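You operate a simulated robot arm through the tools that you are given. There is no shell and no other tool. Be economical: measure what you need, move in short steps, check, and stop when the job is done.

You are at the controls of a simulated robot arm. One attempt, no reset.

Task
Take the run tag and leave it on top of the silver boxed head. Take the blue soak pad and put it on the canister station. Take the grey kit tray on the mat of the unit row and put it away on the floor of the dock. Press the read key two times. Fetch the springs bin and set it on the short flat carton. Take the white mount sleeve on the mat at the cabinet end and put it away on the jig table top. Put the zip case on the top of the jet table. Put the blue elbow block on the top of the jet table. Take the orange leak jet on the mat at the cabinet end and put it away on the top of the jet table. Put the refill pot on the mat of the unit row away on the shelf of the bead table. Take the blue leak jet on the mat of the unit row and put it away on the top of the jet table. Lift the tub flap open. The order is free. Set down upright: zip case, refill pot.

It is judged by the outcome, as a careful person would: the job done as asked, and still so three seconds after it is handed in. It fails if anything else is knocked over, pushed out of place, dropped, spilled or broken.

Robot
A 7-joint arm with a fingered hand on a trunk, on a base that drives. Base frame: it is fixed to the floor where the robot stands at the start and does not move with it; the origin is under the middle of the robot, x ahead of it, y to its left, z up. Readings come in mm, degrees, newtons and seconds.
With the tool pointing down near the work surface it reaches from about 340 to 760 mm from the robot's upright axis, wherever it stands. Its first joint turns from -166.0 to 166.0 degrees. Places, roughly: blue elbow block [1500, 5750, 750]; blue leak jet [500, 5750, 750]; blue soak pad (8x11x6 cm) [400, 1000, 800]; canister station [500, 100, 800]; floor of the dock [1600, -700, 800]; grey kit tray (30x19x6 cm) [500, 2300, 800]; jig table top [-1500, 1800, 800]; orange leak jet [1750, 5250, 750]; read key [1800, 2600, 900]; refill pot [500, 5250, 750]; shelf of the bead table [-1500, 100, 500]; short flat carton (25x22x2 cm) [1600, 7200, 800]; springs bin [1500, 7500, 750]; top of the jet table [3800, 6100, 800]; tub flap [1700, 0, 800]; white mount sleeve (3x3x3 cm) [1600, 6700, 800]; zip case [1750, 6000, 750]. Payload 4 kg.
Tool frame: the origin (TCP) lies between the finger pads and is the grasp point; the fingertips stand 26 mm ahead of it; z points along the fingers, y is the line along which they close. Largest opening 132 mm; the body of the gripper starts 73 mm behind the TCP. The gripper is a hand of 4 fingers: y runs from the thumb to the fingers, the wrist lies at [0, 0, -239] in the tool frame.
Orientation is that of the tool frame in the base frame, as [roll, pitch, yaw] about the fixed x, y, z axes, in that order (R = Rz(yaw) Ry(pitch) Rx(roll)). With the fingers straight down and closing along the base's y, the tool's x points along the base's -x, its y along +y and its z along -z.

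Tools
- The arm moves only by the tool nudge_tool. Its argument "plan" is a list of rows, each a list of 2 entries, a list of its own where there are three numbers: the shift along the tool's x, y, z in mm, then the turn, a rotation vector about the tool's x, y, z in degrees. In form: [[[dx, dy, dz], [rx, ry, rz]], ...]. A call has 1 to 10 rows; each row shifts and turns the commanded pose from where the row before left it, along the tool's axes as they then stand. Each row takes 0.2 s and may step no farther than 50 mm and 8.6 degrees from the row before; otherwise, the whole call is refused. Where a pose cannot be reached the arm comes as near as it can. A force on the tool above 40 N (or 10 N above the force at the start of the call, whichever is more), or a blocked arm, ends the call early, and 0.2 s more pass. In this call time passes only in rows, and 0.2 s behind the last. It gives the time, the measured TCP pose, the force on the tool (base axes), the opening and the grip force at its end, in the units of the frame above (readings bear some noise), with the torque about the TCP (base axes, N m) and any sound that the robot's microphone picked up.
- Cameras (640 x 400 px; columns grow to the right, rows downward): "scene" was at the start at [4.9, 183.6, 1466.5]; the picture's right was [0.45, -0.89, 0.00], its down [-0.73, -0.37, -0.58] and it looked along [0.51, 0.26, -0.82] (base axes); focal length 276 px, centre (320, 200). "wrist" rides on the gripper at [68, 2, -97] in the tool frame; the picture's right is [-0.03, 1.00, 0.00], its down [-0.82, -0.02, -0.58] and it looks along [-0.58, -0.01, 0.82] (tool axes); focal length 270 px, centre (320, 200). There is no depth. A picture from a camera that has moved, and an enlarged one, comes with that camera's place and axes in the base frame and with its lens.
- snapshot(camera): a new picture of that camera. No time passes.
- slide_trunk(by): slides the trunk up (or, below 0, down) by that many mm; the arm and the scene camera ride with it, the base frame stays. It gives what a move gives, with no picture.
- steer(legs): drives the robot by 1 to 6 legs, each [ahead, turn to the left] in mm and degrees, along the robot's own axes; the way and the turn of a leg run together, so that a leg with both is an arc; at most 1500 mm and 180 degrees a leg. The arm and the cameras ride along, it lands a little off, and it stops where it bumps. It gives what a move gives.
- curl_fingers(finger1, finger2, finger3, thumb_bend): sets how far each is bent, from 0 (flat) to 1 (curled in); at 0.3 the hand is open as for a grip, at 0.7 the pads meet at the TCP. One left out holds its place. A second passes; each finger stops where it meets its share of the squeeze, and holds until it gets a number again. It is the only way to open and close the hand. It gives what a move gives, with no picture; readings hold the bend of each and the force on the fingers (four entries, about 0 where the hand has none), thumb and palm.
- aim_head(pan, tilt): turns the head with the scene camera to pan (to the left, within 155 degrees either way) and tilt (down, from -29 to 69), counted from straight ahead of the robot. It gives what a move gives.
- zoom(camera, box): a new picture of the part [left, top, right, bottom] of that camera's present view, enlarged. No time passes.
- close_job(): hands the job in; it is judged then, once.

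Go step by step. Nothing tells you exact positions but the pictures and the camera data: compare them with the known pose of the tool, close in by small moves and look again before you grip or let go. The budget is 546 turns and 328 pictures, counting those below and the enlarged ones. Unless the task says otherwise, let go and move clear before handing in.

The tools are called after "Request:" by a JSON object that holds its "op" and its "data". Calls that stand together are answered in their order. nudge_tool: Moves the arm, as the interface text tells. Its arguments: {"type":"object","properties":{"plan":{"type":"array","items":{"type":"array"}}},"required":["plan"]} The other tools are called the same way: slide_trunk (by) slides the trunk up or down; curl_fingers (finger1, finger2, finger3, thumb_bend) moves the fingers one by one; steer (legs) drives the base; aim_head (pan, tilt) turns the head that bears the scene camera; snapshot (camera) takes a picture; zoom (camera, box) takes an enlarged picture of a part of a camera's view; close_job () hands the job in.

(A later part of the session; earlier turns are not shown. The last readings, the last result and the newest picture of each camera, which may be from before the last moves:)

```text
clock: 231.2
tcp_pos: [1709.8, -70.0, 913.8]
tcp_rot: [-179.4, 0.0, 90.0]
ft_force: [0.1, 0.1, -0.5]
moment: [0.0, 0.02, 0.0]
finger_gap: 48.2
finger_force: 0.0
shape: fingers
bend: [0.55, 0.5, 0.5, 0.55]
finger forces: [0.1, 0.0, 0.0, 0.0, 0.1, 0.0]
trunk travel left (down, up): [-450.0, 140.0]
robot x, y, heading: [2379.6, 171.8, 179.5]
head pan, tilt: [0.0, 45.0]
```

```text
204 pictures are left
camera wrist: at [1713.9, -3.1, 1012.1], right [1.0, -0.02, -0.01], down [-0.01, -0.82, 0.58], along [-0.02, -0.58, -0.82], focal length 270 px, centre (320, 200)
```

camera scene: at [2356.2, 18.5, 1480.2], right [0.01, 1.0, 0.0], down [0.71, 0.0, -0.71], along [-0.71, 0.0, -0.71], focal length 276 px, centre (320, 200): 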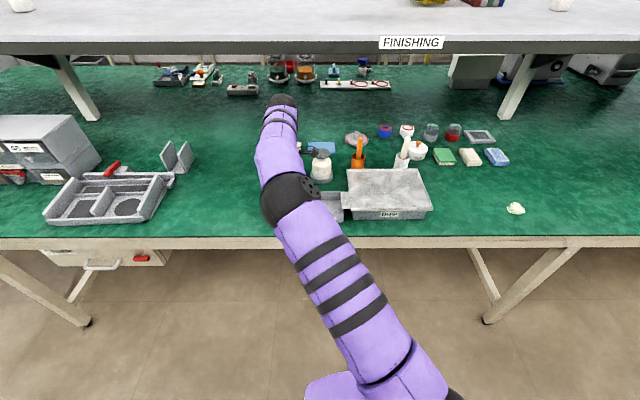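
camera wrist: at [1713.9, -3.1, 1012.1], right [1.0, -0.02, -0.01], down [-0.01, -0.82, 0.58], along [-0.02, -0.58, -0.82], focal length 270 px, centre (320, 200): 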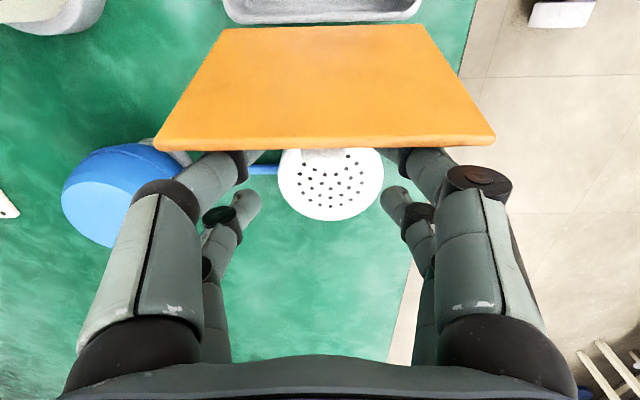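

It stays open. I slip the fingers off away from the flap and rise.

Request:
{"op": "curl_fingers", "data": {"finger1": 0.45, "thumb_bend": 0.45}}

Request:
{"op": "nudge_tool", "data": {"plan": [[[-25, 0, 0], [0, 0, 0]], [[-20, 0, -30], [0, 0, 0]], [[0, 0, -49], [0, 0, 0]], [[0, 0, -49], [0, 0, 0]]]}}

Request:
{"op": "nudge_tool", "data": {"plan": [[[0, 20, 0], [0, 0, 8.4]], [[0, 20, 0], [0, 0, 8.4]], [[0, 20, 0], [0, 0, 8.4]], [[0, 20, 0], [0, 0, 8.4]], [[0, 20, 0], [0, 0, 8.4]], [[0, 20, 0], [0, 0, 8.4]], [[0, 0, 0], [0, 0, 8.4]], [[0, 0, 0], [0, 0, 8.4]], [[0, 0, 0], [0, 0, 8.4]], [[0, 0, 0], [0, 0, 8.4]]]}}

Request:
{"op": "snapshot", "data": {"camera": "scene"}}

```text
clock: 232.2
tcp_pos: [1711.9, -70.7, 914.3]
tcp_rot: [-179.4, -0.1, 90.1]
ft_force: [-0.2, -1.3, -0.6]
moment: [0.0, -0.01, 0.01]
finger_gap: 82.2
finger_force: 0.0
shape: fingers
bend: [0.45, 0.5, 0.5, 0.45]
finger forces: [0.1, 0.0, 0.1, 0.0, 0.1, 0.0]
trunk travel left (down, up): [-450.0, 140.0]
robot x, y, heading: [2377.0, 168.9, 179.7]
head pan, tilt: [0.0, 45.0]
```

```text
clock: 233.2
tcp_pos: [1731.2, -105.2, 1036.7]
tcp_rot: [-179.3, 0.0, 90.0]
ft_force: [-0.3, 0.5, 0.7]
moment: [-0.07, -0.01, 0.01]
finger_gap: 82.3
finger_force: 0.0
shape: fingers
bend: [0.45, 0.5, 0.5, 0.45]
finger forces: [0.1, 0.1, 0.0, 0.1, 0.0, 0.0]
out of reach, approached as far as the arm can: row 3, 4
trunk travel left (down, up): [-450.0, 140.0]
robot x, y, heading: [2375.8, 173.1, 179.7]
head pan, tilt: [0.0, 45.0]
```

```text
clock: 235.4
tcp_pos: [1840.3, -148.0, 1033.3]
tcp_rot: [-179.9, 0.7, 6.0]
ft_force: [0.0, 0.4, -0.6]
moment: [-0.02, 0.0, 0.01]
finger_gap: 82.4
finger_force: 0.1
shape: fingers
bend: [0.45, 0.5, 0.5, 0.45]
finger forces: [0.1, 0.0, 0.0, 0.1, 0.1, 0.0]
trunk travel left (down, up): [-450.0, 140.0]
robot x, y, heading: [2377.9, 172.5, 179.5]
head pan, tilt: [0.0, 45.0]
```

```text
203 pictures are left
camera scene: at [2356.1, 17.6, 1479.8], right [0.01, 1.0, 0.0], down [0.71, 0.0, -0.71], along [-0.71, 0.0, -0.71], focal length 276 px, centre (320, 200)
```

scene: 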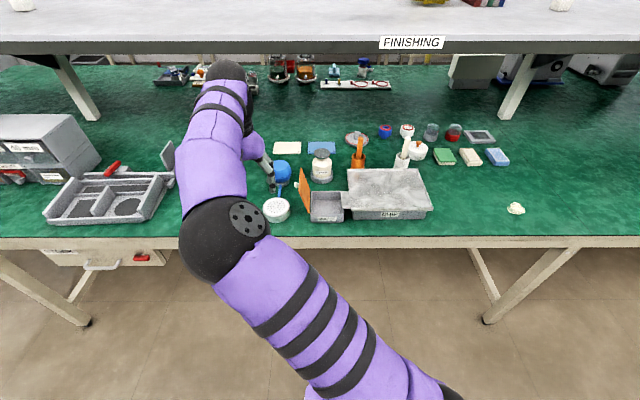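

The flap stands open. Next the read key near (1800,2600,900); I retract and drive up the aisle.

Request:
{"op": "nudge_tool", "data": {"plan": [[[16, -45, 0], [0, 0, 0]], [[16, -45, 0], [0, 0, 0]], [[16, -45, 0], [0, 0, 0]], [[16, -45, 0], [0, 0, 0]], [[16, -45, 0], [0, 0, 0]], [[16, -45, 0], [0, 0, 6]]]}}

Request:
{"op": "steer", "data": {"legs": [[-50, 0], [0, -90], [1500, 0], [400, 0]]}}

Request:
{"op": "aim_head", "data": {"pan": 60, "tilt": 30}}

Request:
{"op": "snapshot", "data": {"camera": "scene"}}

```text
clock: 236.8
tcp_pos: [1909.5, 132.1, 1034.3]
tcp_rot: [-179.9, 0.7, 0.2]
ft_force: [0.3, 0.0, 0.2]
moment: [0.04, 0.01, 0.04]
finger_gap: 82.2
finger_force: 0.0
shape: fingers
bend: [0.45, 0.5, 0.5, 0.45]
finger forces: [0.1, 0.0, 0.1, 0.0, 0.0, 0.0]
trunk travel left (down, up): [-450.0, 140.0]
robot x, y, heading: [2381.6, 170.4, 179.7]
head pan, tilt: [0.0, 45.0]
```

```text
clock: 250.6
tcp_pos: [2377.6, 2540.0, 1034.4]
tcp_rot: [-179.9, 0.6, -89.4]
ft_force: [-0.3, 0.7, 0.3]
moment: [0.0, -0.04, -0.01]
finger_gap: 82.6
finger_force: 0.0
shape: fingers
bend: [0.45, 0.5, 0.5, 0.45]
finger forces: [0.0, 0.0, 0.0, 0.0, 0.0, 0.0]
trunk travel left (down, up): [-450.0, 140.0]
robot x, y, heading: [2425.2, 2069.5, 90.2]
head pan, tilt: [0.0, 45.0]
```

```text
clock: 251.9
tcp_pos: [2377.9, 2541.5, 1033.1]
tcp_rot: [-179.9, 0.6, -89.4]
ft_force: [0.2, 0.4, -0.5]
moment: [0.01, -0.02, 0.02]
finger_gap: 82.5
finger_force: 0.0
shape: fingers
bend: [0.45, 0.5, 0.5, 0.45]
finger forces: [0.0, 0.1, 0.1, 0.0, 0.1, 0.0]
trunk travel left (down, up): [-450.0, 140.0]
robot x, y, heading: [2424.3, 2070.8, 90.0]
head pan, tilt: [60.0, 30.0]
```

```text
202 pictures are left
camera scene: at [2191.7, 2054.4, 1502.4], right [0.5, 0.87, 0.0], down [0.43, -0.25, -0.87], along [-0.75, 0.43, -0.5], focal length 276 px, centre (320, 200)
```

scene: 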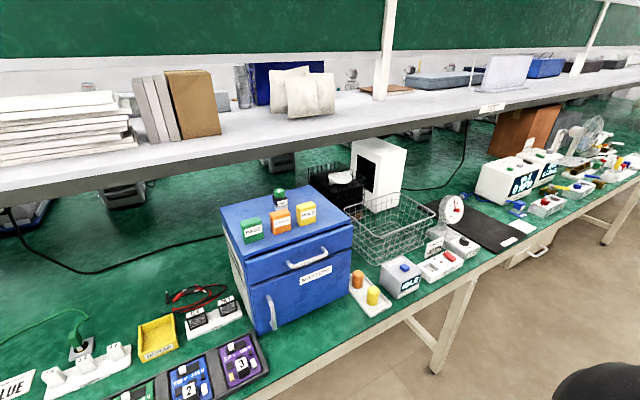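

Request:
{"op": "zoom", "data": {"camera": "scene", "box": [340, 180, 500, 310]}}

Request:
{"op": "zoom", "data": {"camera": "scene", "box": [460, 120, 640, 232]}}

Request:
{"op": "zoom", "data": {"camera": "scene", "box": [40, 270, 280, 400]}}

```text
3.08 times, centred on (420, 245) of scene
camera zoom: at [2191.7, 2054.4, 1502.4], right [0.5, 0.87, 0.0], down [0.43, -0.25, -0.87], along [-0.75, 0.43, -0.5], focal length 848 px, centre (12, 62)
```

zoom: 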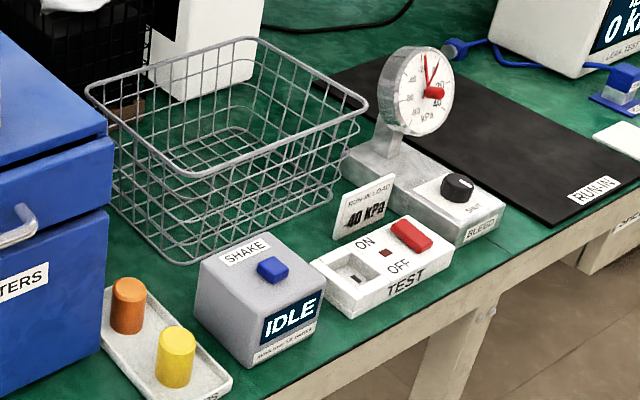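

```text
3.56 times, centred on (550, 176) of scene
camera zoom: at [2191.7, 2054.4, 1502.4], right [0.5, 0.87, 0.0], down [0.43, -0.25, -0.87], along [-0.75, 0.43, -0.5], focal length 980 px, centre (-498, 285)
```

zoom: 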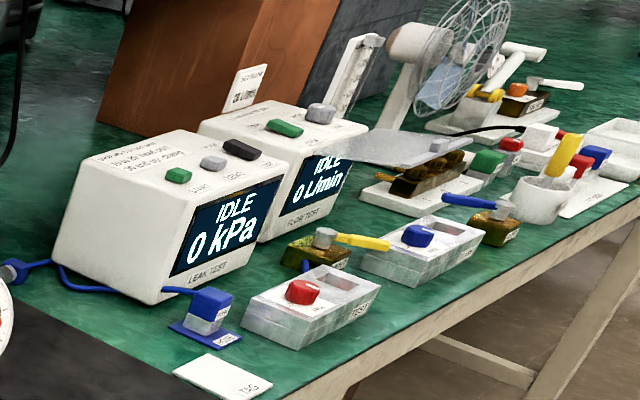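

```text
2.67 times, centred on (160, 335) of scene
camera zoom: at [2191.7, 2054.4, 1502.4], right [0.5, 0.87, 0.0], down [0.43, -0.25, -0.87], along [-0.75, 0.43, -0.5], focal length 735 px, centre (747, -160)
```

zoom: 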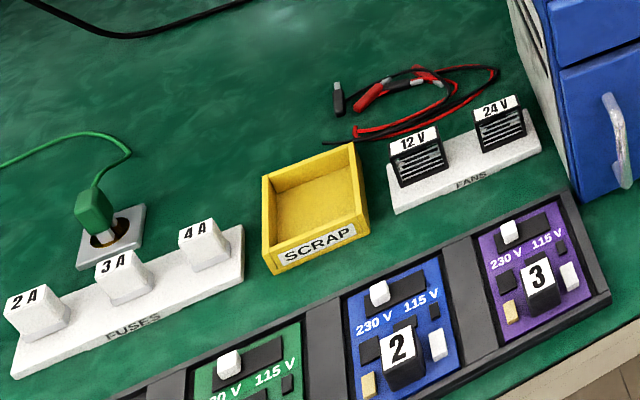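

The SHAKE/IDLE box with a blue key lies near (1757,2600). I move in front of it to read labels.

Request:
{"op": "steer", "data": {"legs": [[650, 0], [0, 90]]}}

Request:
{"op": "aim_head", "data": {"pan": 10, "tilt": 40}}

Request:
{"op": "snapshot", "data": {"camera": "scene"}}

```text
clock: 259.3
tcp_pos: [1949.2, 2676.3, 1033.1]
tcp_rot: [-179.8, 0.6, -0.7]
ft_force: [0.4, 0.1, 0.4]
moment: [-0.01, -0.02, -0.03]
finger_gap: 82.5
finger_force: 0.0
shape: fingers
bend: [0.45, 0.5, 0.5, 0.45]
finger forces: [0.0, 0.0, 0.0, 0.0, 0.0, 0.1]
trunk travel left (down, up): [-450.0, 140.0]
robot x, y, heading: [2420.1, 2710.2, 179.0]
head pan, tilt: [60.0, 30.0]
```

```text
clock: 260.4
tcp_pos: [1949.3, 2676.6, 1034.5]
tcp_rot: [-179.9, 0.5, -0.6]
ft_force: [0.8, -0.4, -0.1]
moment: [0.0, 0.01, 0.0]
finger_gap: 82.4
finger_force: 0.1
shape: fingers
bend: [0.45, 0.5, 0.5, 0.45]
finger forces: [0.0, 0.0, 0.0, 0.0, 0.0, 0.0]
trunk travel left (down, up): [-450.0, 140.0]
robot x, y, heading: [2421.1, 2711.0, 179.1]
head pan, tilt: [10.0, 40.0]
```

```text
198 pictures are left
camera scene: at [2392.9, 2542.7, 1487.1], right [-0.16, 0.99, 0.0], down [0.63, 0.1, -0.77], along [-0.76, -0.12, -0.64], focal length 276 px, centre (320, 200)
```

scene: 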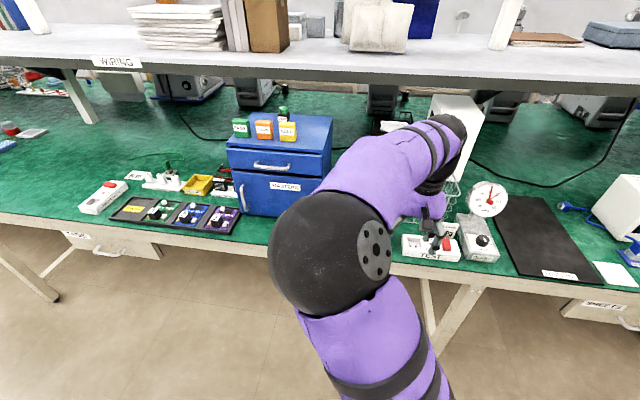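

Request:
{"op": "snapshot", "data": {"camera": "wrist"}}

Request:
{"op": "zoom", "data": {"camera": "scene", "box": [220, 100, 340, 230]}}

```text
197 pictures are left
camera wrist: at [2018.3, 2673.4, 1131.3], right [-0.04, -1.0, 0.0], down [-0.81, 0.03, 0.59], along [-0.59, 0.02, -0.81], focal length 270 px, centre (320, 200)
```

wrist: 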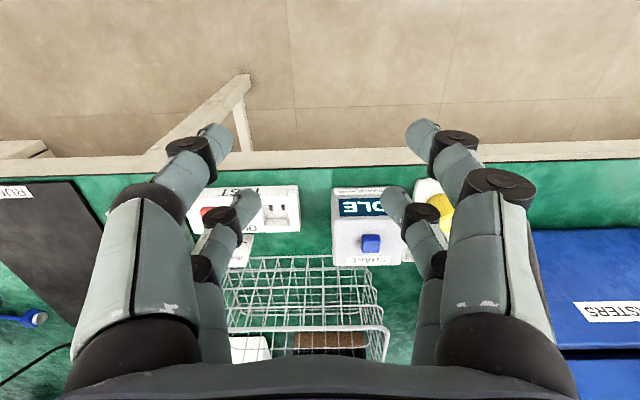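

```text
3.08 times, centred on (280, 165) of scene
camera zoom: at [2392.9, 2542.7, 1487.1], right [-0.16, 0.99, 0.0], down [0.63, 0.1, -0.77], along [-0.76, -0.12, -0.64], focal length 848 px, centre (443, 308)
```

zoom: 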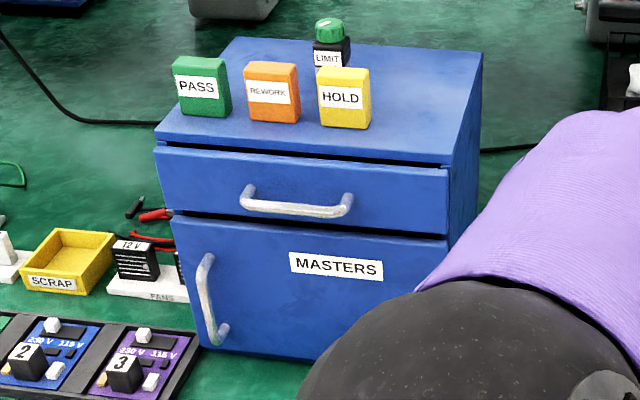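

Request:
{"op": "zoom", "data": {"camera": "wrist", "box": [320, 160, 420, 280]}}

Request:
{"op": "nudge_tool", "data": {"plan": [[[10, -45, 0], [0, 0, 0]], [[10, -45, 0], [0, 0, 0]], [[10, -45, 0], [0, 0, 0]], [[10, -45, 0], [0, 0, 0]]]}}

Request:
{"op": "zoom", "data": {"camera": "wrist", "box": [230, 150, 420, 300]}}

Request:
{"op": "snapshot", "data": {"camera": "scene"}}

```text
3.33 times, centred on (370, 220) of wrist
camera zoom: at [2018.3, 2673.4, 1131.3], right [-0.04, -1.0, 0.0], down [-0.81, 0.03, 0.59], along [-0.59, 0.02, -0.81], focal length 901 px, centre (153, 133)
```

zoom: 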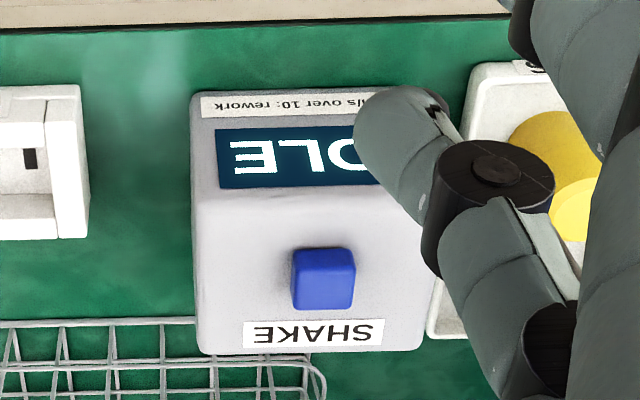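

```text
clock: 261.4
tcp_pos: [1993.2, 2856.5, 1032.0]
tcp_rot: [-179.9, 0.7, -0.6]
ft_force: [0.4, 0.6, -1.0]
moment: [-0.01, 0.03, -0.04]
finger_gap: 82.3
finger_force: 0.0
shape: fingers
bend: [0.45, 0.5, 0.5, 0.45]
finger forces: [0.0, 0.0, 0.0, 0.1, 0.1, 0.0]
trunk travel left (down, up): [-450.0, 140.0]
robot x, y, heading: [2420.2, 2707.6, 178.9]
head pan, tilt: [10.0, 40.0]
```

```text
2.67 times, centred on (325, 225) of wrist
camera zoom: at [2061.4, 2853.4, 1129.6], right [-0.04, -1.0, 0.0], down [-0.81, 0.03, 0.59], along [-0.59, 0.02, -0.81], focal length 721 px, centre (307, 133)
```

zoom: 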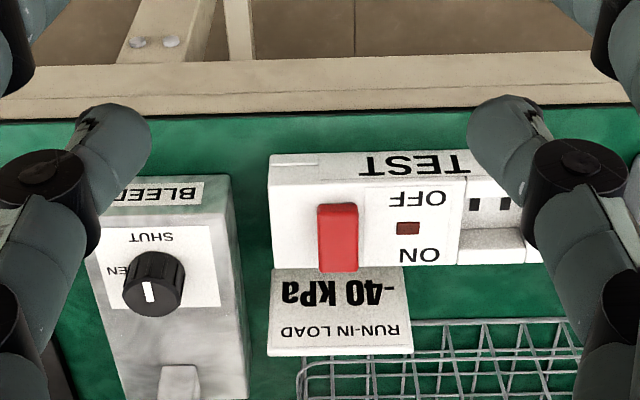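

```text
193 pictures are left
camera scene: at [2392.9, 2542.7, 1487.0], right [-0.16, 0.99, 0.0], down [0.63, 0.1, -0.77], along [-0.76, -0.12, -0.64], focal length 276 px, centre (320, 200)
```

scene: 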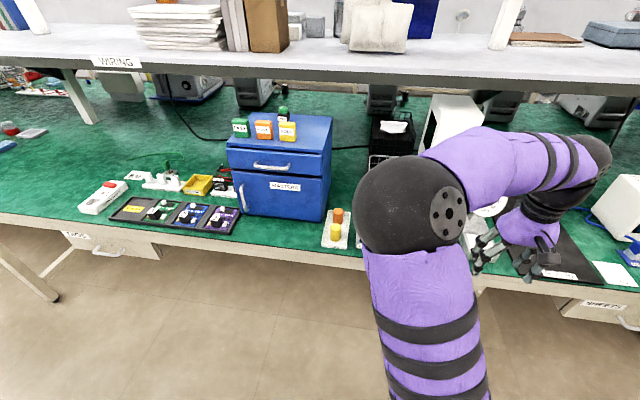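

The SHAKE key measures (1757,2614,875), matching the given read key place. I form a two-finger poker and move above it.

Request:
{"op": "curl_fingers", "data": {"finger1": 0.72, "finger2": 1.0, "finger3": 1.0, "thumb_bend": 0.72}}

Request:
{"op": "nudge_tool", "data": {"plan": [[[-30, 35, 0], [0, 0, 0]], [[-35, 35, 0], [0, 0, 0]], [[-35, 35, 0], [0, 0, 0]], [[-35, 35, 0], [0, 0, 0]], [[-35, 35, 0], [0, 0, 0]], [[-35, 35, 0], [0, 0, 0]], [[-35, 30, 0], [0, 0, 0]]]}}

Request:
{"op": "snapshot", "data": {"camera": "wrist"}}

Request:
{"op": "aim_head", "data": {"pan": -15, "tilt": 35}}

Request:
{"op": "snapshot", "data": {"camera": "scene"}}

```text
clock: 262.4
tcp_pos: [1992.4, 2856.5, 1031.3]
tcp_rot: [-179.9, 0.6, -0.6]
ft_force: [-1.2, -0.1, -0.2]
moment: [-0.01, 0.01, -0.01]
finger_gap: 0.0
finger_force: 0.1
shape: fingers
bend: [0.71, 0.74, 0.74, 0.71]
finger forces: [0.1, 0.0, 0.0, 0.0, 0.0, 0.0]
trunk travel left (down, up): [-450.0, 140.0]
robot x, y, heading: [2417.5, 2712.6, 179.4]
head pan, tilt: [10.0, 40.0]
```

```text
clock: 264.0
tcp_pos: [1747.9, 2620.1, 1036.3]
tcp_rot: [-180.0, 0.6, -0.7]
ft_force: [-0.2, -0.1, 0.1]
moment: [0.01, 0.03, 0.0]
finger_gap: 0.0
finger_force: 0.1
shape: fingers
bend: [0.71, 0.74, 0.74, 0.71]
finger forces: [0.0, 0.1, 0.0, 0.0, 0.0, 0.0]
trunk travel left (down, up): [-450.0, 140.0]
robot x, y, heading: [2417.8, 2712.9, 178.9]
head pan, tilt: [10.0, 40.0]
```

```text
192 pictures are left
camera wrist: at [1816.3, 2616.8, 1134.2], right [-0.04, -1.0, 0.0], down [-0.81, 0.03, 0.59], along [-0.58, 0.02, -0.81], focal length 270 px, centre (320, 200)
```

wrist: 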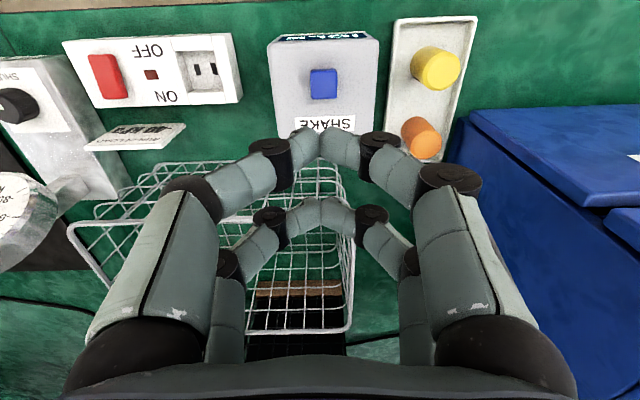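

```text
clock: 264.9
tcp_pos: [1748.8, 2618.9, 1036.8]
tcp_rot: [-179.9, 0.5, -0.7]
ft_force: [-0.2, 0.5, 0.3]
moment: [0.01, 0.0, 0.04]
finger_gap: 0.3
finger_force: 0.0
shape: fingers
bend: [0.71, 0.74, 0.74, 0.71]
finger forces: [0.1, 0.0, 0.1, 0.0, 0.0, 0.0]
trunk travel left (down, up): [-450.0, 140.0]
robot x, y, heading: [2421.9, 2710.8, 179.0]
head pan, tilt: [-15.0, 35.0]
```

```text
191 pictures are left
camera scene: at [2392.1, 2580.3, 1494.6], right [0.27, 0.96, 0.0], down [0.55, -0.16, -0.82], along [-0.79, 0.22, -0.57], focal length 276 px, centre (320, 200)
```

scene: 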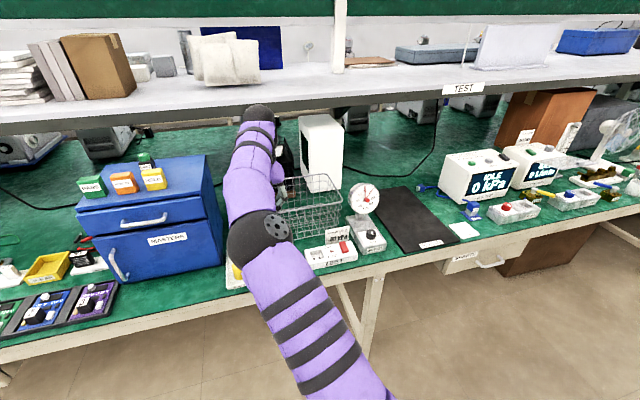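

Request:
{"op": "zoom", "data": {"camera": "wrist", "box": [260, 20, 390, 140]}}

Request:
{"op": "zoom", "data": {"camera": "scene", "box": [430, 140, 590, 240]}}

```text
3.33 times, centred on (325, 80) of wrist
camera zoom: at [1816.8, 2616.7, 1134.6], right [-0.04, -1.0, 0.0], down [-0.81, 0.03, 0.59], along [-0.59, 0.02, -0.81], focal length 901 px, centre (303, 600)
```

zoom: 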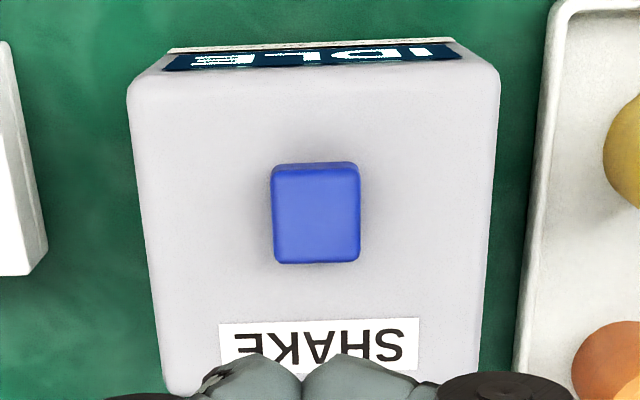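

```text
4.00 times, centred on (510, 190) of scene
camera zoom: at [2392.1, 2580.3, 1494.6], right [0.27, 0.96, 0.0], down [0.55, -0.16, -0.82], along [-0.79, 0.22, -0.57], focal length 1102 px, centre (-440, 240)
```

zoom: 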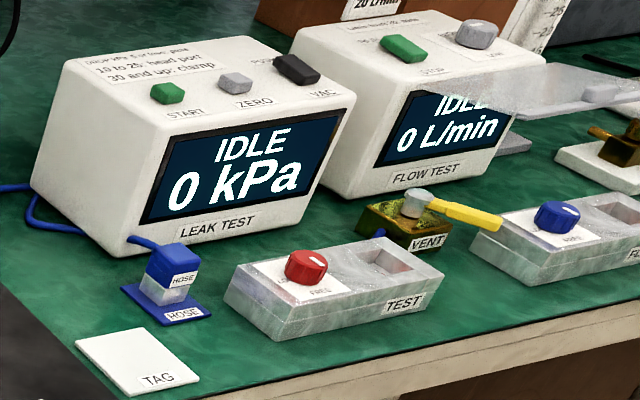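

I align the fingertips over the key and come down close.

Request:
{"op": "nudge_tool", "data": {"plan": [[[-12, 4, 40], [0, 0, 0]], [[0, 0, 40], [0, 0, 0]], [[0, 0, 40], [0, 0, 0]]]}}

Request:
{"op": "snapshot", "data": {"camera": "wrist"}}

```text
clock: 265.7
tcp_pos: [1732.6, 2616.2, 915.1]
tcp_rot: [-179.9, 0.7, -0.6]
ft_force: [-0.3, -0.8, -0.5]
moment: [0.0, 0.0, -0.02]
finger_gap: 0.0
finger_force: 0.1
shape: fingers
bend: [0.71, 0.74, 0.74, 0.71]
finger forces: [0.0, 0.0, 0.1, 0.0, 0.1, 0.0]
trunk travel left (down, up): [-450.0, 140.0]
robot x, y, heading: [2420.2, 2710.5, 179.0]
head pan, tilt: [-15.0, 35.0]
```

```text
188 pictures are left
camera wrist: at [1802.2, 2612.5, 1012.8], right [-0.04, -1.0, 0.0], down [-0.81, 0.03, 0.59], along [-0.59, 0.02, -0.81], focal length 270 px, centre (320, 200)
```

wrist: 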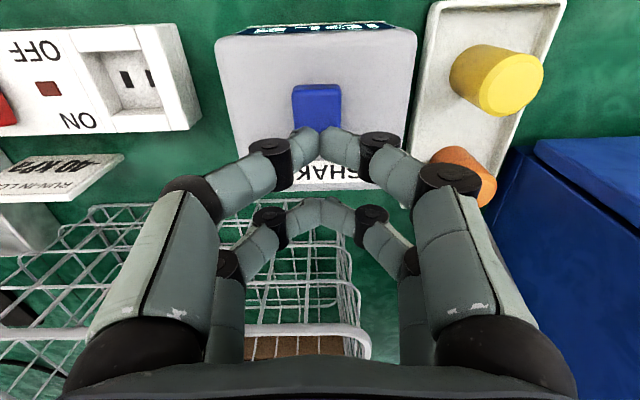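

Request:
{"op": "nudge_tool", "data": {"plan": [[[6, 0, 8], [0, 0, 0]], [[0, 0, 3], [0, 0, 0]]]}}

Request:
{"op": "nudge_tool", "data": {"plan": [[[0, 0, 2], [0, 0, 0]]]}}

Request:
{"op": "nudge_tool", "data": {"plan": [[[0, 0, 2], [0, 0, 0]]]}}

```text
clock: 266.3
tcp_pos: [1741.2, 2614.2, 904.7]
tcp_rot: [-179.8, 0.7, -0.6]
ft_force: [0.2, -0.1, 0.3]
moment: [0.04, -0.03, -0.01]
finger_gap: 0.0
finger_force: 0.0
shape: fingers
bend: [0.71, 0.74, 0.74, 0.71]
finger forces: [0.1, 0.0, 0.1, 0.0, 0.0, 0.0]
trunk travel left (down, up): [-450.0, 140.0]
robot x, y, heading: [2421.4, 2712.2, 178.9]
head pan, tilt: [-15.0, 35.0]
```

```text
clock: 266.7
tcp_pos: [1740.5, 2615.6, 902.4]
tcp_rot: [-179.9, 0.8, -0.6]
ft_force: [-0.2, 0.6, 2.2]
moment: [0.05, -0.02, 0.02]
finger_gap: 0.1
finger_force: 2.0
shape: fingers
bend: [0.71, 0.74, 0.74, 0.71]
finger forces: [0.0, 0.0, 0.0, 0.0, 3.6, 0.0]
trunk travel left (down, up): [-450.0, 140.0]
robot x, y, heading: [2422.3, 2712.4, 178.9]
head pan, tilt: [-15.0, 35.0]
```

```text
clock: 267.1
tcp_pos: [1740.3, 2616.3, 901.2]
tcp_rot: [-179.9, 0.8, -0.7]
ft_force: [0.2, 0.4, 3.0]
moment: [0.04, -0.06, 0.01]
finger_gap: 0.2
finger_force: 2.6
shape: fingers
bend: [0.71, 0.74, 0.74, 0.71]
finger forces: [0.1, 0.0, 0.1, 0.0, 4.6, 0.0]
trunk travel left (down, up): [-450.0, 140.0]
robot x, y, heading: [2420.5, 2714.9, 179.1]
head pan, tilt: [-15.0, 35.0]
heard: click
```

A click: first press. I rise to release the key, then press again.

Request:
{"op": "nudge_tool", "data": {"plan": [[[0, 0, -5], [0, 0, 0]], [[0, 0, -5], [0, 0, 0]]]}}

Request:
{"op": "zoom", "data": {"camera": "wrist", "box": [200, 10, 440, 160]}}

Request:
{"op": "nudge_tool", "data": {"plan": [[[0, 0, 5], [0, 0, 0]], [[0, 0, 4], [0, 0, 0]]]}}

```text
clock: 267.7
tcp_pos: [1741.5, 2615.0, 911.4]
tcp_rot: [-179.8, 0.7, -0.6]
ft_force: [-0.2, -0.1, 0.2]
moment: [-0.01, -0.02, -0.02]
finger_gap: 0.0
finger_force: 0.0
shape: fingers
bend: [0.71, 0.74, 0.74, 0.71]
finger forces: [0.0, 0.0, 0.0, 0.1, 0.0, 0.0]
trunk travel left (down, up): [-450.0, 140.0]
robot x, y, heading: [2421.4, 2714.1, 178.9]
head pan, tilt: [-15.0, 35.0]
```

```text
2.67 times, centred on (320, 85) of wrist
camera zoom: at [1809.8, 2611.6, 1008.6], right [-0.04, -1.0, 0.0], down [-0.81, 0.03, 0.59], along [-0.59, 0.02, -0.81], focal length 721 px, centre (320, 507)
```

zoom: 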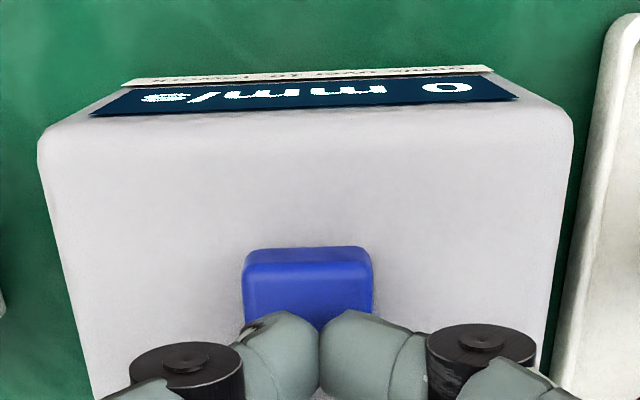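

```text
clock: 268.3
tcp_pos: [1742.4, 2615.4, 901.7]
tcp_rot: [-179.9, 0.7, -0.6]
ft_force: [1.0, 1.2, 2.9]
moment: [0.01, -0.03, 0.0]
finger_gap: 0.0
finger_force: 1.8
shape: fingers
bend: [0.71, 0.74, 0.74, 0.71]
finger forces: [0.0, 0.1, 0.0, 0.0, 3.8, 0.0]
trunk travel left (down, up): [-450.0, 140.0]
robot x, y, heading: [2419.6, 2709.8, 179.0]
head pan, tilt: [-15.0, 35.0]
heard: click
```

The display changed to "0 mm/s" and a second click was heard: two presses done. I rise clear and head for the cabinet end.

Request:
{"op": "nudge_tool", "data": {"plan": [[[0, 0, -30], [0, 0, 0]], [[0, 0, -49], [0, 0, 0]], [[30, 0, -39], [0, 0, 0]], [[45, 0, 0], [0, 0, 0]], [[45, 0, 0], [0, 0, 0]], [[45, -20, 0], [0, 0, 0]], [[45, -30, 0], [0, 0, 0]]]}}

Request:
{"op": "curl_fingers", "data": {"finger1": 0.5, "finger2": 0.5, "finger3": 0.5, "thumb_bend": 0.5}}

Request:
{"op": "steer", "data": {"legs": [[-100, 0], [0, -89], [1500, 0], [700, 0]]}}

Request:
{"op": "aim_head", "data": {"pan": 20, "tilt": 25}}

Request:
{"op": "snapshot", "data": {"camera": "scene"}}

```text
refused: row 7 steps farther than a row can; nothing moved
```

```text
clock: 269.3
tcp_pos: [1742.0, 2613.5, 902.6]
tcp_rot: [-179.8, 0.5, -0.6]
ft_force: [-0.6, 0.1, -0.1]
moment: [0.02, -0.02, 0.03]
finger_gap: 65.6
finger_force: 0.1
shape: fingers
bend: [0.5, 0.5, 0.5, 0.5]
finger forces: [0.0, 0.0, 0.0, 0.1, 0.0, 0.0]
trunk travel left (down, up): [-450.0, 140.0]
robot x, y, heading: [2419.5, 2713.9, 179.0]
head pan, tilt: [-15.0, 35.0]
```

```text
clock: 284.7
tcp_pos: [2437.4, 5578.9, 901.3]
tcp_rot: [-179.9, 0.5, -90.5]
ft_force: [0.2, -0.4, 0.3]
moment: [-0.02, -0.01, 0.0]
finger_gap: 65.5
finger_force: 0.1
shape: fingers
bend: [0.5, 0.5, 0.5, 0.5]
finger forces: [0.1, 0.0, 0.0, 0.1, 0.0, 0.1]
trunk travel left (down, up): [-450.0, 140.0]
robot x, y, heading: [2537.4, 4900.8, 89.2]
head pan, tilt: [-15.0, 35.0]
```

```text
clock: 285.7
tcp_pos: [2436.5, 5581.1, 902.1]
tcp_rot: [-179.9, 0.6, -90.6]
ft_force: [0.4, -0.3, -0.6]
moment: [0.0, -0.01, 0.0]
finger_gap: 65.5
finger_force: 0.0
shape: fingers
bend: [0.5, 0.5, 0.5, 0.5]
finger forces: [0.0, 0.0, 0.1, 0.0, 0.0, 0.1]
trunk travel left (down, up): [-450.0, 140.0]
robot x, y, heading: [2534.3, 4901.4, 89.4]
head pan, tilt: [20.0, 25.0]
```

```text
186 pictures are left
camera scene: at [2351.8, 4930.1, 1510.3], right [0.94, 0.33, 0.0], down [0.14, -0.4, -0.91], along [-0.3, 0.86, -0.42], focal length 276 px, centre (320, 200)
```

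scene: 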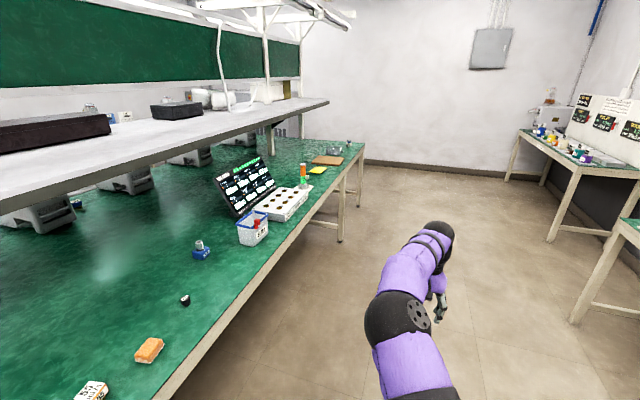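

A row was refused, so the arm drove off low and extended. I check that the SHAKE box was not disturbed, and look at the mat ahead.

Request:
{"op": "aim_head", "data": {"pan": 150, "tilt": 12}}

Request:
{"op": "zoom", "data": {"camera": "scene", "box": [240, 140, 400, 260]}}

Request:
{"op": "aim_head", "data": {"pan": 70, "tilt": 35}}

Request:
{"op": "snapshot", "data": {"camera": "scene"}}

```text
clock: 287.8
tcp_pos: [2437.6, 5580.1, 902.9]
tcp_rot: [-179.9, 0.6, -90.6]
ft_force: [-0.5, 0.4, -0.4]
moment: [-0.03, 0.0, -0.01]
finger_gap: 65.6
finger_force: 0.1
shape: fingers
bend: [0.5, 0.5, 0.5, 0.5]
finger forces: [0.0, 0.1, 0.0, 0.0, 0.0, 0.1]
trunk travel left (down, up): [-450.0, 140.0]
robot x, y, heading: [2535.7, 4901.3, 88.8]
head pan, tilt: [150.0, 12.0]
```

```text
3.33 times, centred on (320, 200) of scene
camera zoom: at [2334.2, 4763.0, 1531.5], right [-0.86, 0.51, 0.0], down [0.11, 0.18, -0.98], along [-0.5, -0.84, -0.21], focal length 919 px, centre (320, 200)
```

zoom: 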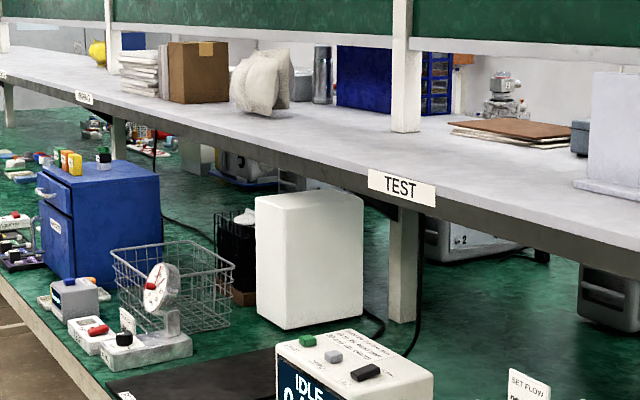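

```text
clock: 289.3
tcp_pos: [2437.0, 5580.6, 901.3]
tcp_rot: [-179.9, 0.6, -90.4]
ft_force: [0.6, -0.1, -0.4]
moment: [0.03, -0.01, 0.02]
finger_gap: 65.2
finger_force: 0.1
shape: fingers
bend: [0.5, 0.5, 0.5, 0.5]
finger forces: [0.1, 0.0, 0.1, 0.0, 0.0, 0.0]
trunk travel left (down, up): [-450.0, 140.0]
robot x, y, heading: [2534.7, 4900.9, 89.2]
head pan, tilt: [70.0, 35.0]
```

```text
184 pictures are left
camera scene: at [2299.7, 4874.3, 1494.6], right [0.36, 0.93, 0.0], down [0.54, -0.2, -0.82], along [-0.77, 0.29, -0.57], focal length 276 px, centre (320, 200)
```

scene: 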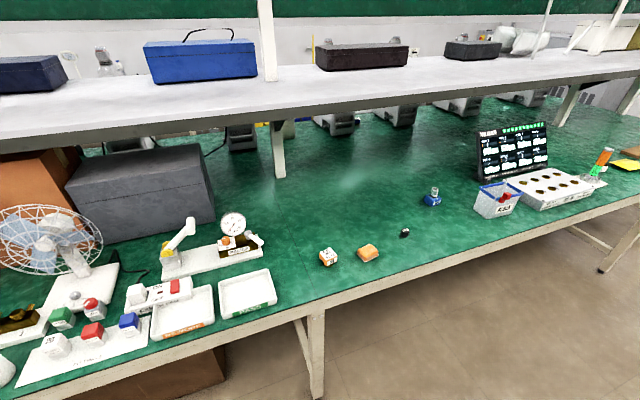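

Request:
{"op": "zoom", "data": {"camera": "scene", "box": [300, 170, 460, 280]}}

Request:
{"op": "zoom", "data": {"camera": "scene", "box": [460, 110, 640, 230]}}

```text
3.64 times, centred on (380, 225) of scene
camera zoom: at [2299.7, 4874.3, 1494.6], right [0.36, 0.93, 0.0], down [0.54, -0.2, -0.82], along [-0.77, 0.29, -0.57], focal length 1002 px, centre (102, 109)
```

zoom: 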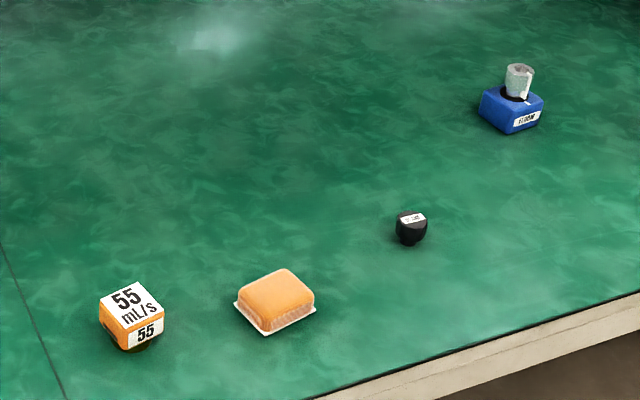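

```text
3.33 times, centred on (550, 170) of scene
camera zoom: at [2299.7, 4874.3, 1494.6], right [0.36, 0.93, 0.0], down [0.54, -0.2, -0.82], along [-0.77, 0.29, -0.57], focal length 919 px, centre (-447, 300)
```

zoom: 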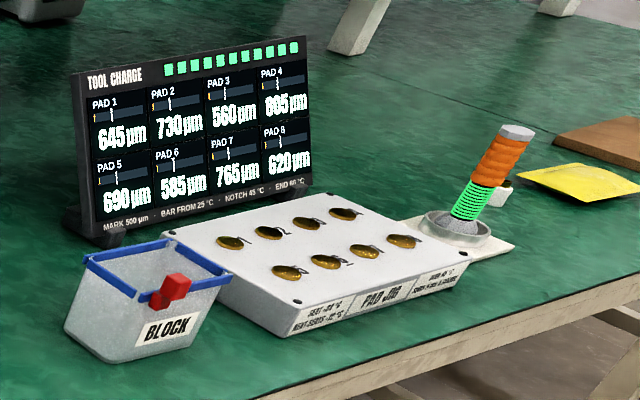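

The orange 55 mL/s cube (1691,5133) looks like the orange leak jet, and the blue block at (1520,5703) the elbow block. I look at the jet table and further along the bench.

Request:
{"op": "aim_head", "data": {"pan": -45, "tilt": 20}}

Request:
{"op": "snapshot", "data": {"camera": "scene"}}

Request:
{"op": "aim_head", "data": {"pan": 35, "tilt": 20}}

Request:
{"op": "zoom", "data": {"camera": "scene", "box": [220, 120, 460, 270]}}

```text
clock: 291.3
tcp_pos: [2438.3, 5579.7, 901.2]
tcp_rot: [-179.9, 0.6, -90.5]
ft_force: [0.4, 0.2, 0.0]
moment: [0.0, -0.02, 0.02]
finger_gap: 65.3
finger_force: 0.0
shape: fingers
bend: [0.5, 0.5, 0.5, 0.5]
finger forces: [0.0, 0.0, 0.1, 0.0, 0.0, 0.0]
trunk travel left (down, up): [-450.0, 140.0]
robot x, y, heading: [2534.9, 4901.4, 89.3]
head pan, tilt: [-45.0, 20.0]
```

```text
181 pictures are left
camera scene: at [2448.8, 4907.9, 1518.4], right [0.7, -0.72, 0.0], down [-0.25, -0.24, -0.94], along [0.67, 0.65, -0.34], focal length 276 px, centre (320, 200)
```

scene: 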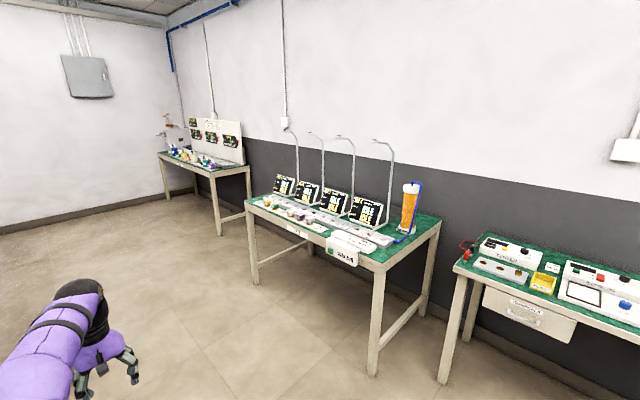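

```text
clock: 292.8
tcp_pos: [2436.4, 5580.6, 902.1]
tcp_rot: [-179.9, 0.6, -90.5]
ft_force: [0.0, 0.3, -0.2]
moment: [0.03, 0.02, 0.04]
finger_gap: 65.3
finger_force: 0.0
shape: fingers
bend: [0.5, 0.5, 0.5, 0.5]
finger forces: [0.1, 0.0, 0.0, 0.0, 0.0, 0.0]
trunk travel left (down, up): [-450.0, 140.0]
robot x, y, heading: [2536.4, 4902.3, 89.3]
head pan, tilt: [35.0, 20.0]
```

```text
2.67 times, centred on (340, 195) of scene
camera zoom: at [2329.8, 4920.1, 1518.4], right [0.83, 0.56, 0.0], down [0.19, -0.28, -0.94], along [-0.53, 0.78, -0.34], focal length 735 px, centre (267, 213)
```

zoom: 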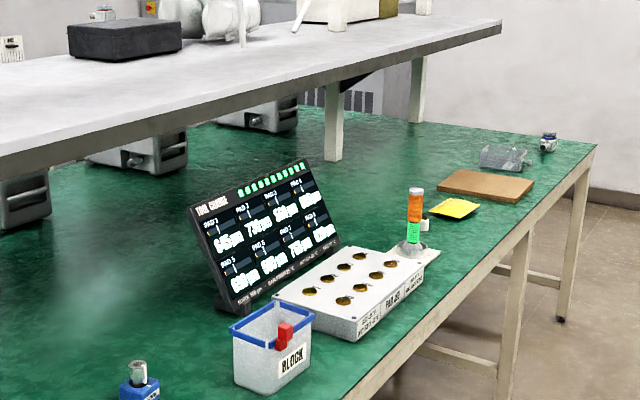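

The "BLOCK" bin with the blue zip and red pull at (1640,5946) fits the zip case; the carton, springs bin and white sleeve lie further on. I take the orange jet first: retract the arm and move to it.

Request:
{"op": "nudge_tool", "data": {"plan": [[[0, 0, -49], [0, 0, 0]], [[0, 0, -49], [0, 0, 0]], [[20, 0, -40], [0, 0, 0]], [[45, 0, 0], [0, 0, 0]], [[45, 0, 0], [0, 0, 0]], [[45, 0, 0], [0, 0, 0]], [[45, 0, 0], [0, 0, 0]]]}}

Request:
{"op": "steer", "data": {"legs": [[430, 0], [0, 90], [230, 0]]}}

Request:
{"op": "aim_head", "data": {"pan": 5, "tilt": 45}}

Request:
{"op": "snapshot", "data": {"camera": "scene"}}

Request:
{"op": "snapshot", "data": {"camera": "wrist"}}

```text
clock: 294.4
tcp_pos: [2433.3, 5378.8, 1037.3]
tcp_rot: [179.9, 0.5, -90.5]
ft_force: [0.2, 0.2, -0.4]
moment: [0.02, -0.05, 0.04]
finger_gap: 65.5
finger_force: 0.1
shape: fingers
bend: [0.5, 0.5, 0.5, 0.5]
finger forces: [0.1, 0.1, 0.0, 0.0, 0.0, 0.1]
trunk travel left (down, up): [-450.0, 140.0]
robot x, y, heading: [2536.8, 4903.2, 89.2]
head pan, tilt: [35.0, 20.0]
```

```text
clock: 302.3
tcp_pos: [1840.5, 5206.5, 1038.0]
tcp_rot: [-179.8, 0.6, 1.5]
ft_force: [-0.4, 0.1, -0.2]
moment: [-0.03, -0.01, 0.0]
finger_gap: 65.6
finger_force: 0.1
shape: fingers
bend: [0.5, 0.5, 0.5, 0.5]
finger forces: [0.1, 0.0, 0.0, 0.1, 0.0, 0.0]
trunk travel left (down, up): [-450.0, 140.0]
robot x, y, heading: [2315.5, 5327.5, -179.0]
head pan, tilt: [35.0, 20.0]
```

```text
clock: 303.2
tcp_pos: [1839.6, 5206.3, 1036.3]
tcp_rot: [-179.8, 0.5, 1.5]
ft_force: [-0.1, -0.6, 0.0]
moment: [0.02, -0.02, -0.01]
finger_gap: 65.4
finger_force: 0.1
shape: fingers
bend: [0.5, 0.5, 0.5, 0.5]
finger forces: [0.0, 0.0, 0.1, 0.0, 0.1, 0.0]
trunk travel left (down, up): [-450.0, 140.0]
robot x, y, heading: [2313.3, 5325.8, -179.0]
head pan, tilt: [5.0, 45.0]
```

```text
179 pictures are left
camera scene: at [2295.0, 5162.7, 1479.8], right [-0.11, 0.99, 0.0], down [0.7, 0.07, -0.71], along [-0.7, -0.07, -0.71], focal length 276 px, centre (320, 200)
```

scene: 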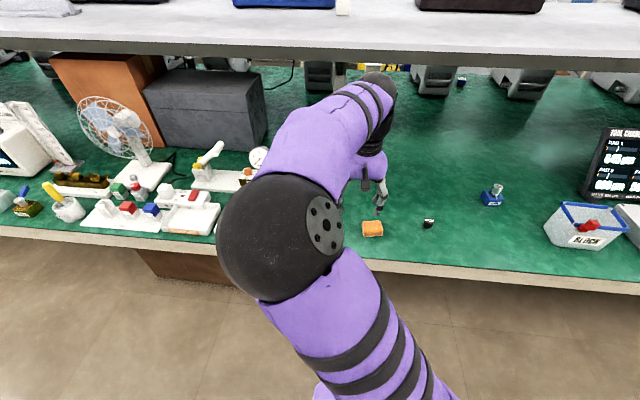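

```text
178 pictures are left
camera wrist: at [1909.2, 5206.0, 1135.3], right [0.0, -1.0, 0.0], down [-0.81, 0.0, 0.59], along [-0.59, 0.0, -0.81], focal length 270 px, centre (320, 200)
```

wrist: 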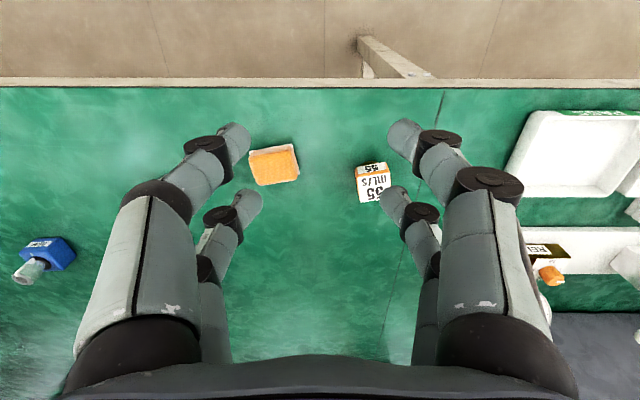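

Request:
{"op": "nudge_tool", "data": {"plan": [[[-35, 18, 20], [0, 0, 0]], [[-35, 18, 20], [0, 0, 0]], [[-35, 18, 20], [0, 0, 0]], [[-33, 16, 20], [0, 0, 0]], [[0, 0, 45], [0, 0, 0]]]}}

Request:
{"op": "snapshot", "data": {"camera": "wrist"}}

```text
clock: 304.4
tcp_pos: [1703.8, 5133.5, 913.5]
tcp_rot: [-179.9, 0.6, 1.5]
ft_force: [0.7, 0.1, 0.2]
moment: [0.0, -0.01, 0.02]
finger_gap: 65.5
finger_force: 0.0
shape: fingers
bend: [0.5, 0.5, 0.5, 0.5]
finger forces: [0.0, 0.1, 0.0, 0.0, 0.1, 0.1]
trunk travel left (down, up): [-450.0, 140.0]
robot x, y, heading: [2312.5, 5329.7, -179.0]
head pan, tilt: [5.0, 45.0]
```

```text
177 pictures are left
camera wrist: at [1771.7, 5133.3, 1010.4], right [0.0, -1.0, 0.0], down [-0.81, 0.0, 0.59], along [-0.59, 0.0, -0.81], focal length 270 px, centre (320, 200)
```

wrist: 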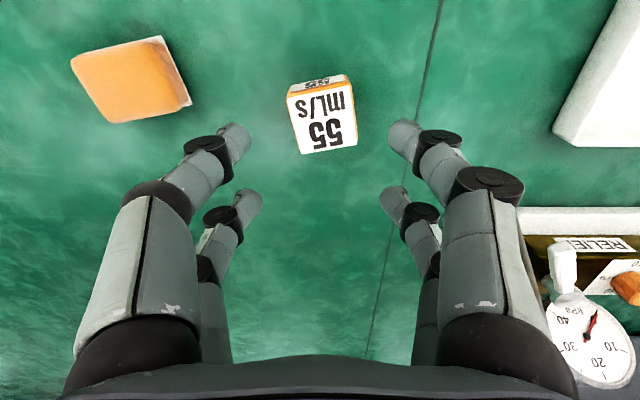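

Request:
{"op": "nudge_tool", "data": {"plan": [[[0, 1, 30], [0, 0, -6]], [[0, 0, 35], [0, 0, -6]], [[0, 0, 31], [0, 0, 0]]]}}

Request:
{"op": "curl_fingers", "data": {"finger1": 0.7, "finger2": 0.7, "finger3": 0.7, "thumb_bend": 0.7}}

Request:
{"op": "snapshot", "data": {"camera": "wrist"}}

```text
clock: 305.2
tcp_pos: [1702.2, 5130.3, 817.5]
tcp_rot: [-179.8, 0.6, 13.6]
ft_force: [0.3, 1.0, -0.1]
moment: [0.01, 0.0, 0.01]
finger_gap: 65.7
finger_force: 0.0
shape: fingers
bend: [0.5, 0.5, 0.5, 0.5]
finger forces: [0.0, 0.0, 0.0, 0.0, 0.0, 0.0]
trunk travel left (down, up): [-450.0, 140.0]
robot x, y, heading: [2313.3, 5323.5, -179.2]
head pan, tilt: [5.0, 45.0]
```

```text
clock: 306.2
tcp_pos: [1701.1, 5130.0, 815.3]
tcp_rot: [-179.8, 0.7, 13.6]
ft_force: [0.6, 0.2, 1.1]
moment: [0.0, -0.02, -0.01]
finger_gap: 41.9
finger_force: 17.7
shape: fingers
bend: [0.55, 0.56, 0.6, 0.64]
finger forces: [8.7, 8.9, 6.5, 0.0, 11.1, 0.1]
trunk travel left (down, up): [-450.0, 140.0]
robot x, y, heading: [2311.8, 5324.5, -179.0]
head pan, tilt: [5.0, 45.0]
```

```text
176 pictures are left
camera wrist: at [1768.8, 5144.0, 915.0], right [0.21, -0.98, 0.0], down [-0.79, -0.17, 0.59], along [-0.57, -0.12, -0.81], focal length 270 px, centre (320, 200)
```

wrist: 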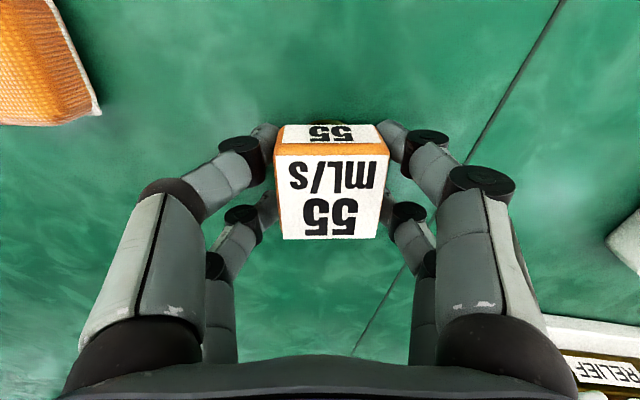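

A firm grip. I lift, back off, and drive to the jet table.

Request:
{"op": "nudge_tool", "data": {"plan": [[[0, 0, -49], [0, 0, 0]], [[0, 0, -49], [0, 0, 0]], [[0, 0, -49], [0, 0, 0]], [[0, 0, -49], [0, 0, 0]], [[40, -20, 0], [0, 0, 4]], [[40, -20, 0], [0, 0, 4]], [[40, -20, 0], [0, 0, 4]]]}}

Request:
{"op": "steer", "data": {"legs": [[-250, 0], [0, -90], [550, 0], [0, -90]]}}

Request:
{"op": "aim_head", "data": {"pan": 0, "tilt": 25}}

Request:
{"op": "snapshot", "data": {"camera": "scene"}}

```text
clock: 307.8
tcp_pos: [1813.7, 5212.0, 1013.3]
tcp_rot: [180.0, 0.6, 1.5]
ft_force: [-0.6, 1.0, -1.6]
moment: [0.02, -0.02, -0.01]
finger_gap: 41.8
finger_force: 17.8
shape: fingers
bend: [0.55, 0.56, 0.6, 0.64]
finger forces: [8.8, 8.7, 6.6, 0.0, 11.0, 0.1]
trunk travel left (down, up): [-450.0, 140.0]
robot x, y, heading: [2314.3, 5323.6, -179.1]
head pan, tilt: [5.0, 45.0]
```

```text
clock: 320.0
tcp_pos: [3037.4, 6012.6, 1013.6]
tcp_rot: [-179.9, 0.6, -176.0]
ft_force: [0.2, 0.7, -0.4]
moment: [0.0, -0.03, -0.01]
finger_gap: 41.5
finger_force: 17.9
shape: fingers
bend: [0.55, 0.56, 0.6, 0.64]
finger forces: [8.8, 8.6, 6.5, 0.1, 10.8, 0.0]
trunk travel left (down, up): [-450.0, 140.0]
robot x, y, heading: [2542.9, 5875.9, 3.4]
head pan, tilt: [5.0, 45.0]
```

```text
clock: 320.8
tcp_pos: [3038.1, 6011.8, 1014.8]
tcp_rot: [-179.8, 0.6, -176.0]
ft_force: [0.2, 0.1, -0.9]
moment: [0.01, 0.01, -0.03]
finger_gap: 41.5
finger_force: 17.6
shape: fingers
bend: [0.55, 0.56, 0.6, 0.64]
finger forces: [8.7, 8.6, 6.5, 0.0, 10.9, 0.0]
trunk travel left (down, up): [-450.0, 140.0]
robot x, y, heading: [2543.9, 5878.0, 3.6]
head pan, tilt: [0.0, 25.0]
```

```text
175 pictures are left
camera scene: at [2565.9, 6031.9, 1510.3], right [0.06, -1.0, 0.0], down [-0.42, -0.03, -0.91], along [0.9, 0.05, -0.42], focal length 276 px, centre (320, 200)
```

scene: 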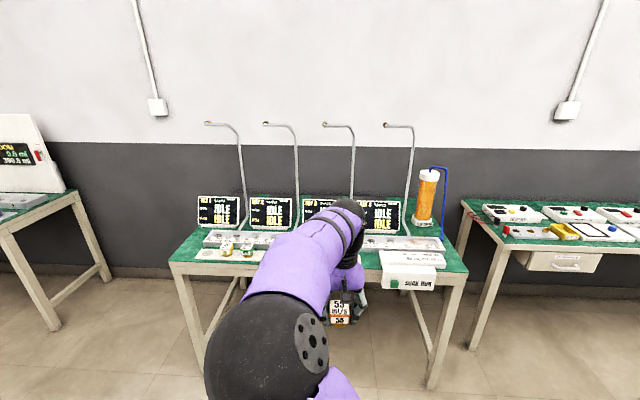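

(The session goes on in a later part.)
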